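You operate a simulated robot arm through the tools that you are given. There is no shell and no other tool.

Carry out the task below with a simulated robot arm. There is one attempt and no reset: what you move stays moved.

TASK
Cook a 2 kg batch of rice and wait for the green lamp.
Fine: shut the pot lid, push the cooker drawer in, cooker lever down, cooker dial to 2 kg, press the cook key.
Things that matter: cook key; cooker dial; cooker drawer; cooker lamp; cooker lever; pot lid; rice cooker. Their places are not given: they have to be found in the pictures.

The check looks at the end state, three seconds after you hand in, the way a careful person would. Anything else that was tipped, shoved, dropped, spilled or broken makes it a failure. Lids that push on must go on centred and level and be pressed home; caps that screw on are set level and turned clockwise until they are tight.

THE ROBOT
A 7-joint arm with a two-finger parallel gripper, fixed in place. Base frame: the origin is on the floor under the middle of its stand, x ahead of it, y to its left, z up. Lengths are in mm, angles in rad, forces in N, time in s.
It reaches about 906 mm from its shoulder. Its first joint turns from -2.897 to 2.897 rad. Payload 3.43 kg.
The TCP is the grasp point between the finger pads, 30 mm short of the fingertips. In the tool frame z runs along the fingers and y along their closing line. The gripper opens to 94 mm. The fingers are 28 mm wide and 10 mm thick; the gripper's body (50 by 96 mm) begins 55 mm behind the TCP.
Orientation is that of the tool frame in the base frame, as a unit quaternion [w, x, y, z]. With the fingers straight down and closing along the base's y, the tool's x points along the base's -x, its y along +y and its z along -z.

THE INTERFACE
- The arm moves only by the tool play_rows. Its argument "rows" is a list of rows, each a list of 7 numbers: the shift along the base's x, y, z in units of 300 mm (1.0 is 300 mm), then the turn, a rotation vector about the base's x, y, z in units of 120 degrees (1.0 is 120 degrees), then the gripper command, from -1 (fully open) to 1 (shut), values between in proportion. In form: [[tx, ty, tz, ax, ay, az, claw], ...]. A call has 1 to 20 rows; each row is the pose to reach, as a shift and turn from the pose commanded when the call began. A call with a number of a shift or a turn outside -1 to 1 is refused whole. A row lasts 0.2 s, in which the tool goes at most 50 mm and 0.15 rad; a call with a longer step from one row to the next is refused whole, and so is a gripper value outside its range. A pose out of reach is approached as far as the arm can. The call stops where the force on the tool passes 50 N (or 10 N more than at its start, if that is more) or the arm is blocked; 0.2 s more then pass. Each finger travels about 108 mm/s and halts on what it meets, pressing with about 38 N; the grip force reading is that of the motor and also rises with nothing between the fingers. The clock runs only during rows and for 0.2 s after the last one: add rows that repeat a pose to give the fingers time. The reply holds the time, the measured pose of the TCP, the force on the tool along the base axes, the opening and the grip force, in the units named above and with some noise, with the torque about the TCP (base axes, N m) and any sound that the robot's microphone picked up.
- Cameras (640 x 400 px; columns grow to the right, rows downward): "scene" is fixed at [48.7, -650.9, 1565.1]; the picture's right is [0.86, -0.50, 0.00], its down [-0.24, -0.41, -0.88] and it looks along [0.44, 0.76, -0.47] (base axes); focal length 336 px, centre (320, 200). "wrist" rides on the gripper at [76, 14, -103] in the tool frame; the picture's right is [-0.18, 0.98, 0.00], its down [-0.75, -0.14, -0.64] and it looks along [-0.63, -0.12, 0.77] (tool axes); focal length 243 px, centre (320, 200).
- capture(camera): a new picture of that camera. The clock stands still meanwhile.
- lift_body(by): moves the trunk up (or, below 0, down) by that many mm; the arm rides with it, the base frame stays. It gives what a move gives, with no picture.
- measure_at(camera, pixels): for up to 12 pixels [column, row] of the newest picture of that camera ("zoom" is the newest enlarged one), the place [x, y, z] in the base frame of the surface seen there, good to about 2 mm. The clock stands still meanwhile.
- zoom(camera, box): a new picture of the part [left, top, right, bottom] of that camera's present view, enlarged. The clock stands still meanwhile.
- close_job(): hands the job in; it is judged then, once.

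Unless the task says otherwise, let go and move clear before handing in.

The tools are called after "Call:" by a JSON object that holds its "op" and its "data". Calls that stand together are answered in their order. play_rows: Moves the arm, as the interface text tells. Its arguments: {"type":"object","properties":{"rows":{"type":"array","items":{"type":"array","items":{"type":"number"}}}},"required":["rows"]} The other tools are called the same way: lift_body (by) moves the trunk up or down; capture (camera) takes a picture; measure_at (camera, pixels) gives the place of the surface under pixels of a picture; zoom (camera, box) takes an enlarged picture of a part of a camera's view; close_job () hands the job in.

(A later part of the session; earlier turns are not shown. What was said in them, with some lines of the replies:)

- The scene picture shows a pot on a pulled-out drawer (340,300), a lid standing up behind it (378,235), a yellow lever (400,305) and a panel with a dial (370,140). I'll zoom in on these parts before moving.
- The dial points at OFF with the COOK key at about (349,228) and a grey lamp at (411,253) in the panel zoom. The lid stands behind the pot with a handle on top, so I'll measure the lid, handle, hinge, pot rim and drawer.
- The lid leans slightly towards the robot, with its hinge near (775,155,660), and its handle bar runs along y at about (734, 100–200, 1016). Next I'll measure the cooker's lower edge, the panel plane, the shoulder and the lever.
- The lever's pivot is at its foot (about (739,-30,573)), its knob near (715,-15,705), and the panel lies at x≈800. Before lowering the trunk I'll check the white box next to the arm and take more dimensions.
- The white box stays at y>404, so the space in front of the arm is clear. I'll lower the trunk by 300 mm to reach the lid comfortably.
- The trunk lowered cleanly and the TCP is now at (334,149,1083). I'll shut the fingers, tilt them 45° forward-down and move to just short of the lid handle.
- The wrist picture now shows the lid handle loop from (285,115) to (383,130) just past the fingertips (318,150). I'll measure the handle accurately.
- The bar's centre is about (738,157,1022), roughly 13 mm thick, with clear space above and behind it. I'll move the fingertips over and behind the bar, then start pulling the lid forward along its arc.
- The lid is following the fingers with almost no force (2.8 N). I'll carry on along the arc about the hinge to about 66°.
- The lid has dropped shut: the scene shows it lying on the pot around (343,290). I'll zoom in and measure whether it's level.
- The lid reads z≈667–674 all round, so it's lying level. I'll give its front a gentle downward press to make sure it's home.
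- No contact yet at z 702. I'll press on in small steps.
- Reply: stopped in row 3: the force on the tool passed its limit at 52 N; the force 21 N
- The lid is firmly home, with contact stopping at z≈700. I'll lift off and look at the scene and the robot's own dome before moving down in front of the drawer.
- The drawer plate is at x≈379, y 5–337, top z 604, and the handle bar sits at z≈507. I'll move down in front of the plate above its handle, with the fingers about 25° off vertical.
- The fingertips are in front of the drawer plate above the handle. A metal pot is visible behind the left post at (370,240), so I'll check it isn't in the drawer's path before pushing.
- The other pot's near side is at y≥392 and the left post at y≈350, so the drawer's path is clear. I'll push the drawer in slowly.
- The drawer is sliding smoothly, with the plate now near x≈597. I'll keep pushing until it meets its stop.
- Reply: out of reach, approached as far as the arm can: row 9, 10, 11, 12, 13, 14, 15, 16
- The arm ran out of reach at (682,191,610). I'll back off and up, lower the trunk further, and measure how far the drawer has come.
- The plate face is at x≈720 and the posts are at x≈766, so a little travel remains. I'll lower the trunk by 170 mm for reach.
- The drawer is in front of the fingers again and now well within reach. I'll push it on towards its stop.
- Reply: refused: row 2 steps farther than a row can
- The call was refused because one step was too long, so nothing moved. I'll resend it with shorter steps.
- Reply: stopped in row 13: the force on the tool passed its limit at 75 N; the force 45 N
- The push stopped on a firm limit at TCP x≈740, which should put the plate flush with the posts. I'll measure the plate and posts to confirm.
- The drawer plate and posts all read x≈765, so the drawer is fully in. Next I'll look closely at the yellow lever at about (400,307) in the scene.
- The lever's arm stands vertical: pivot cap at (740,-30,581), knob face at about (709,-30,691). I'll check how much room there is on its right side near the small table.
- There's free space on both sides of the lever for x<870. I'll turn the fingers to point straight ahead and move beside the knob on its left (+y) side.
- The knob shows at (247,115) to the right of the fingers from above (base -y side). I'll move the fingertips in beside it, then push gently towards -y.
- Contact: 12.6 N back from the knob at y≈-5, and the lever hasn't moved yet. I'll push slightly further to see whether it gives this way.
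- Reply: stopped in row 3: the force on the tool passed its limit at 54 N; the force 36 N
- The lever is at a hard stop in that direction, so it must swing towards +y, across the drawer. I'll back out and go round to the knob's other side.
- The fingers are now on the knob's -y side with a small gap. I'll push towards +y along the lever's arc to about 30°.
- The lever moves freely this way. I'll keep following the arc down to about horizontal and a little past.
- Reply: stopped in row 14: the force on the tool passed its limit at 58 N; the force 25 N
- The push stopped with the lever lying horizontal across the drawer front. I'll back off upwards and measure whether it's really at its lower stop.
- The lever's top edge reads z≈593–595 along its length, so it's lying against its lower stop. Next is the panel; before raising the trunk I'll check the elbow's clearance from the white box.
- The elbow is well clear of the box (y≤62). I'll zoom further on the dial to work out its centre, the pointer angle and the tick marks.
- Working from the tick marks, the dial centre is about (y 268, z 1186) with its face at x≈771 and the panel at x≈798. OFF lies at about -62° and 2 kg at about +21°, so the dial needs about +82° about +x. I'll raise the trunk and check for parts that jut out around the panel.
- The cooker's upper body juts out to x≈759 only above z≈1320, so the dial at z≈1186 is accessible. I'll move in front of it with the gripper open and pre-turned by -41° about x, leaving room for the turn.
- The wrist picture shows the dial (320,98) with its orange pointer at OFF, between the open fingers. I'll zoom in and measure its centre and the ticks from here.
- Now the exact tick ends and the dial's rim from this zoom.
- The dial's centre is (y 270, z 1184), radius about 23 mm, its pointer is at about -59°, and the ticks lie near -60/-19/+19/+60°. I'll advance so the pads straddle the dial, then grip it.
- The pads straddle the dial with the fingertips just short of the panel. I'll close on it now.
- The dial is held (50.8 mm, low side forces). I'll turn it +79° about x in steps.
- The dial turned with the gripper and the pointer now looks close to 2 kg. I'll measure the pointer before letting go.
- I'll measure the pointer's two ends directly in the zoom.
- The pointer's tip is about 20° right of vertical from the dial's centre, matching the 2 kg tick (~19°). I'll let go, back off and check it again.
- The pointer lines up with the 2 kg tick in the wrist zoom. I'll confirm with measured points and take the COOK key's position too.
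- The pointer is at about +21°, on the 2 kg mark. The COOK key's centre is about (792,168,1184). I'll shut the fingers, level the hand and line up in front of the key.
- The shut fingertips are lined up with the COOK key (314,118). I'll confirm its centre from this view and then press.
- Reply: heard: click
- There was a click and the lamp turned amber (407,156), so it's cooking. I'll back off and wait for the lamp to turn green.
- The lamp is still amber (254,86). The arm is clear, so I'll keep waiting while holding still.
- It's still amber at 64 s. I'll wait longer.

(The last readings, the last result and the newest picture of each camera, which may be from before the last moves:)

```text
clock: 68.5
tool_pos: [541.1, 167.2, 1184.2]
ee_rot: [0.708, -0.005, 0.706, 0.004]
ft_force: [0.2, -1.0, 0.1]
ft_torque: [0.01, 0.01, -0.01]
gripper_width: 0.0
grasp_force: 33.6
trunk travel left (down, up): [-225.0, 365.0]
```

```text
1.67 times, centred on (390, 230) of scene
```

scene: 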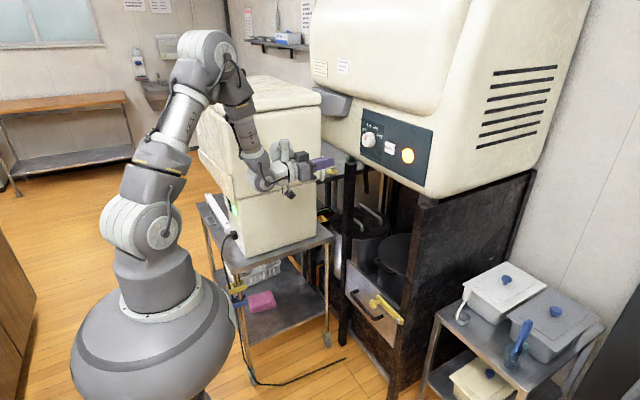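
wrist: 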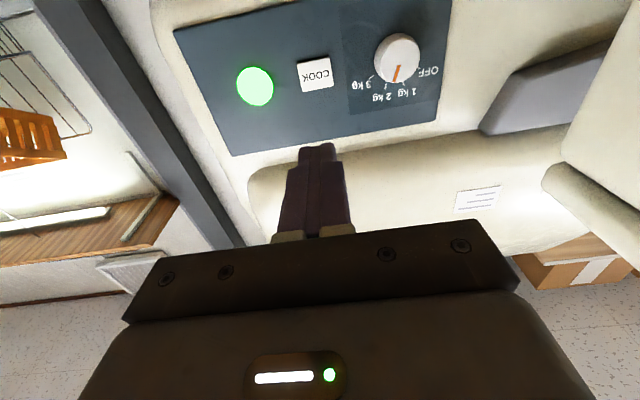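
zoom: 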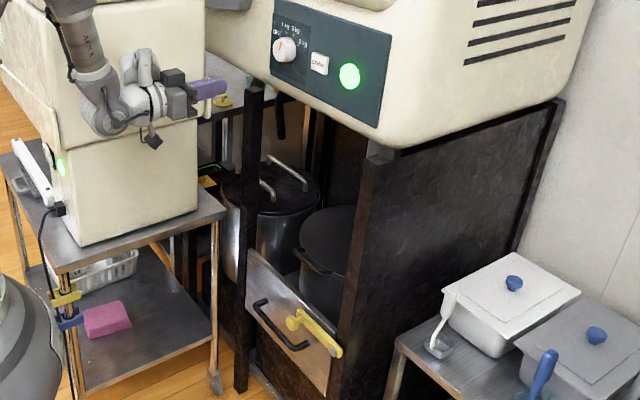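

The lamp is green (254,86). Before handing in I'll check that the drawer, lever, lid and dial are still where they should be.

Call:
{"op": "measure_at", "data": {"camera": "zoom", "pixels": [[290, 330], [262, 285], [320, 370], [325, 345], [300, 320], [330, 225], [318, 240], [345, 250], [340, 215]]}}

Call:
{"op": "zoom", "data": {"camera": "wrist", "box": [220, 20, 450, 130]}}

Call:
{"op": "zoom", "data": {"camera": "scene", "box": [330, 220, 430, 350]}}

```text
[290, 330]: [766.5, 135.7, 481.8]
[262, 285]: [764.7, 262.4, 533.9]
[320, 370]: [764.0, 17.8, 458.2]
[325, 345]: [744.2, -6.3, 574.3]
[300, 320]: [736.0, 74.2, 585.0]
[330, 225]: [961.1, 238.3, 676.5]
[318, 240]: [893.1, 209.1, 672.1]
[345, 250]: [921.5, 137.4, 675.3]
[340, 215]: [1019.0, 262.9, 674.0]
```

```text
2.78 times, centred on (335, 75) of wrist
```

zoom: 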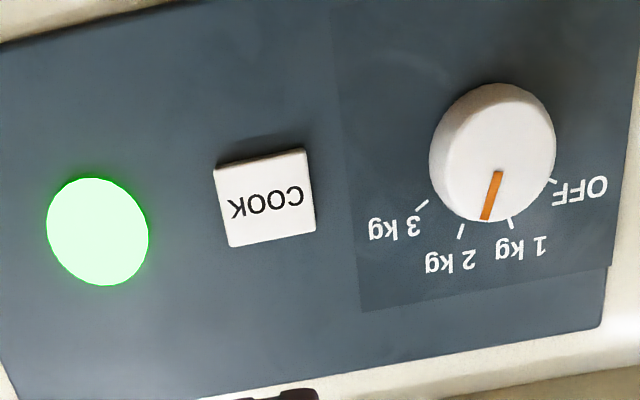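

```text
3.08 times, centred on (380, 285) of scene
```

zoom: 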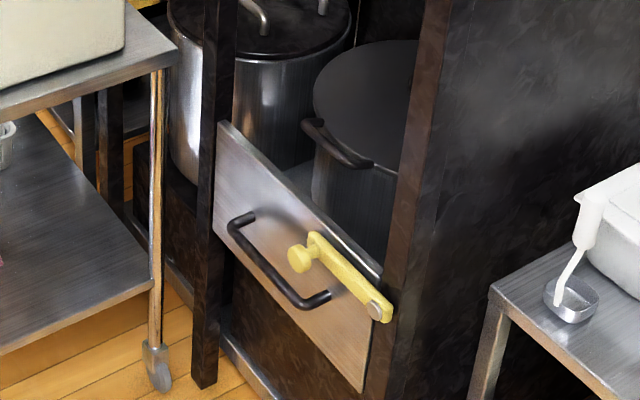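

Everything holds. The lamp is green, the lid lies level (z≈672–677), the drawer plate is flush at x≈765, the lever is down, and the dial measured about +21°, on the 2 kg mark. The arm is clear, so I'm handing in.

Call:
{"op": "close_job", "data": {}}

```text
The job is handed in.
```

The 2 kg batch is cooked: the cooker lamp went from amber to green about 12 s after I pressed the cook key, and I've handed the job in.

- **Pot lid:** it's shut and level on the pot. It dropped the last part of the way on its own, so I pressed the front down afterwards to seat it.
- **Drawer:** it's pushed fully in, flush with the posts.
- **Lever:** it's down across the drawer front, against its stop. I first pushed it the wrong way, into its upper stop; it didn't move.
- **Dial:** it reads 2 kg. The pointer measured about 21°, against about 19° for the 2 kg tick.
- **Cook key:** one press, with a click.

I saw nothing else tipped, moved or spilled. The arm is empty and clear of the cooker.
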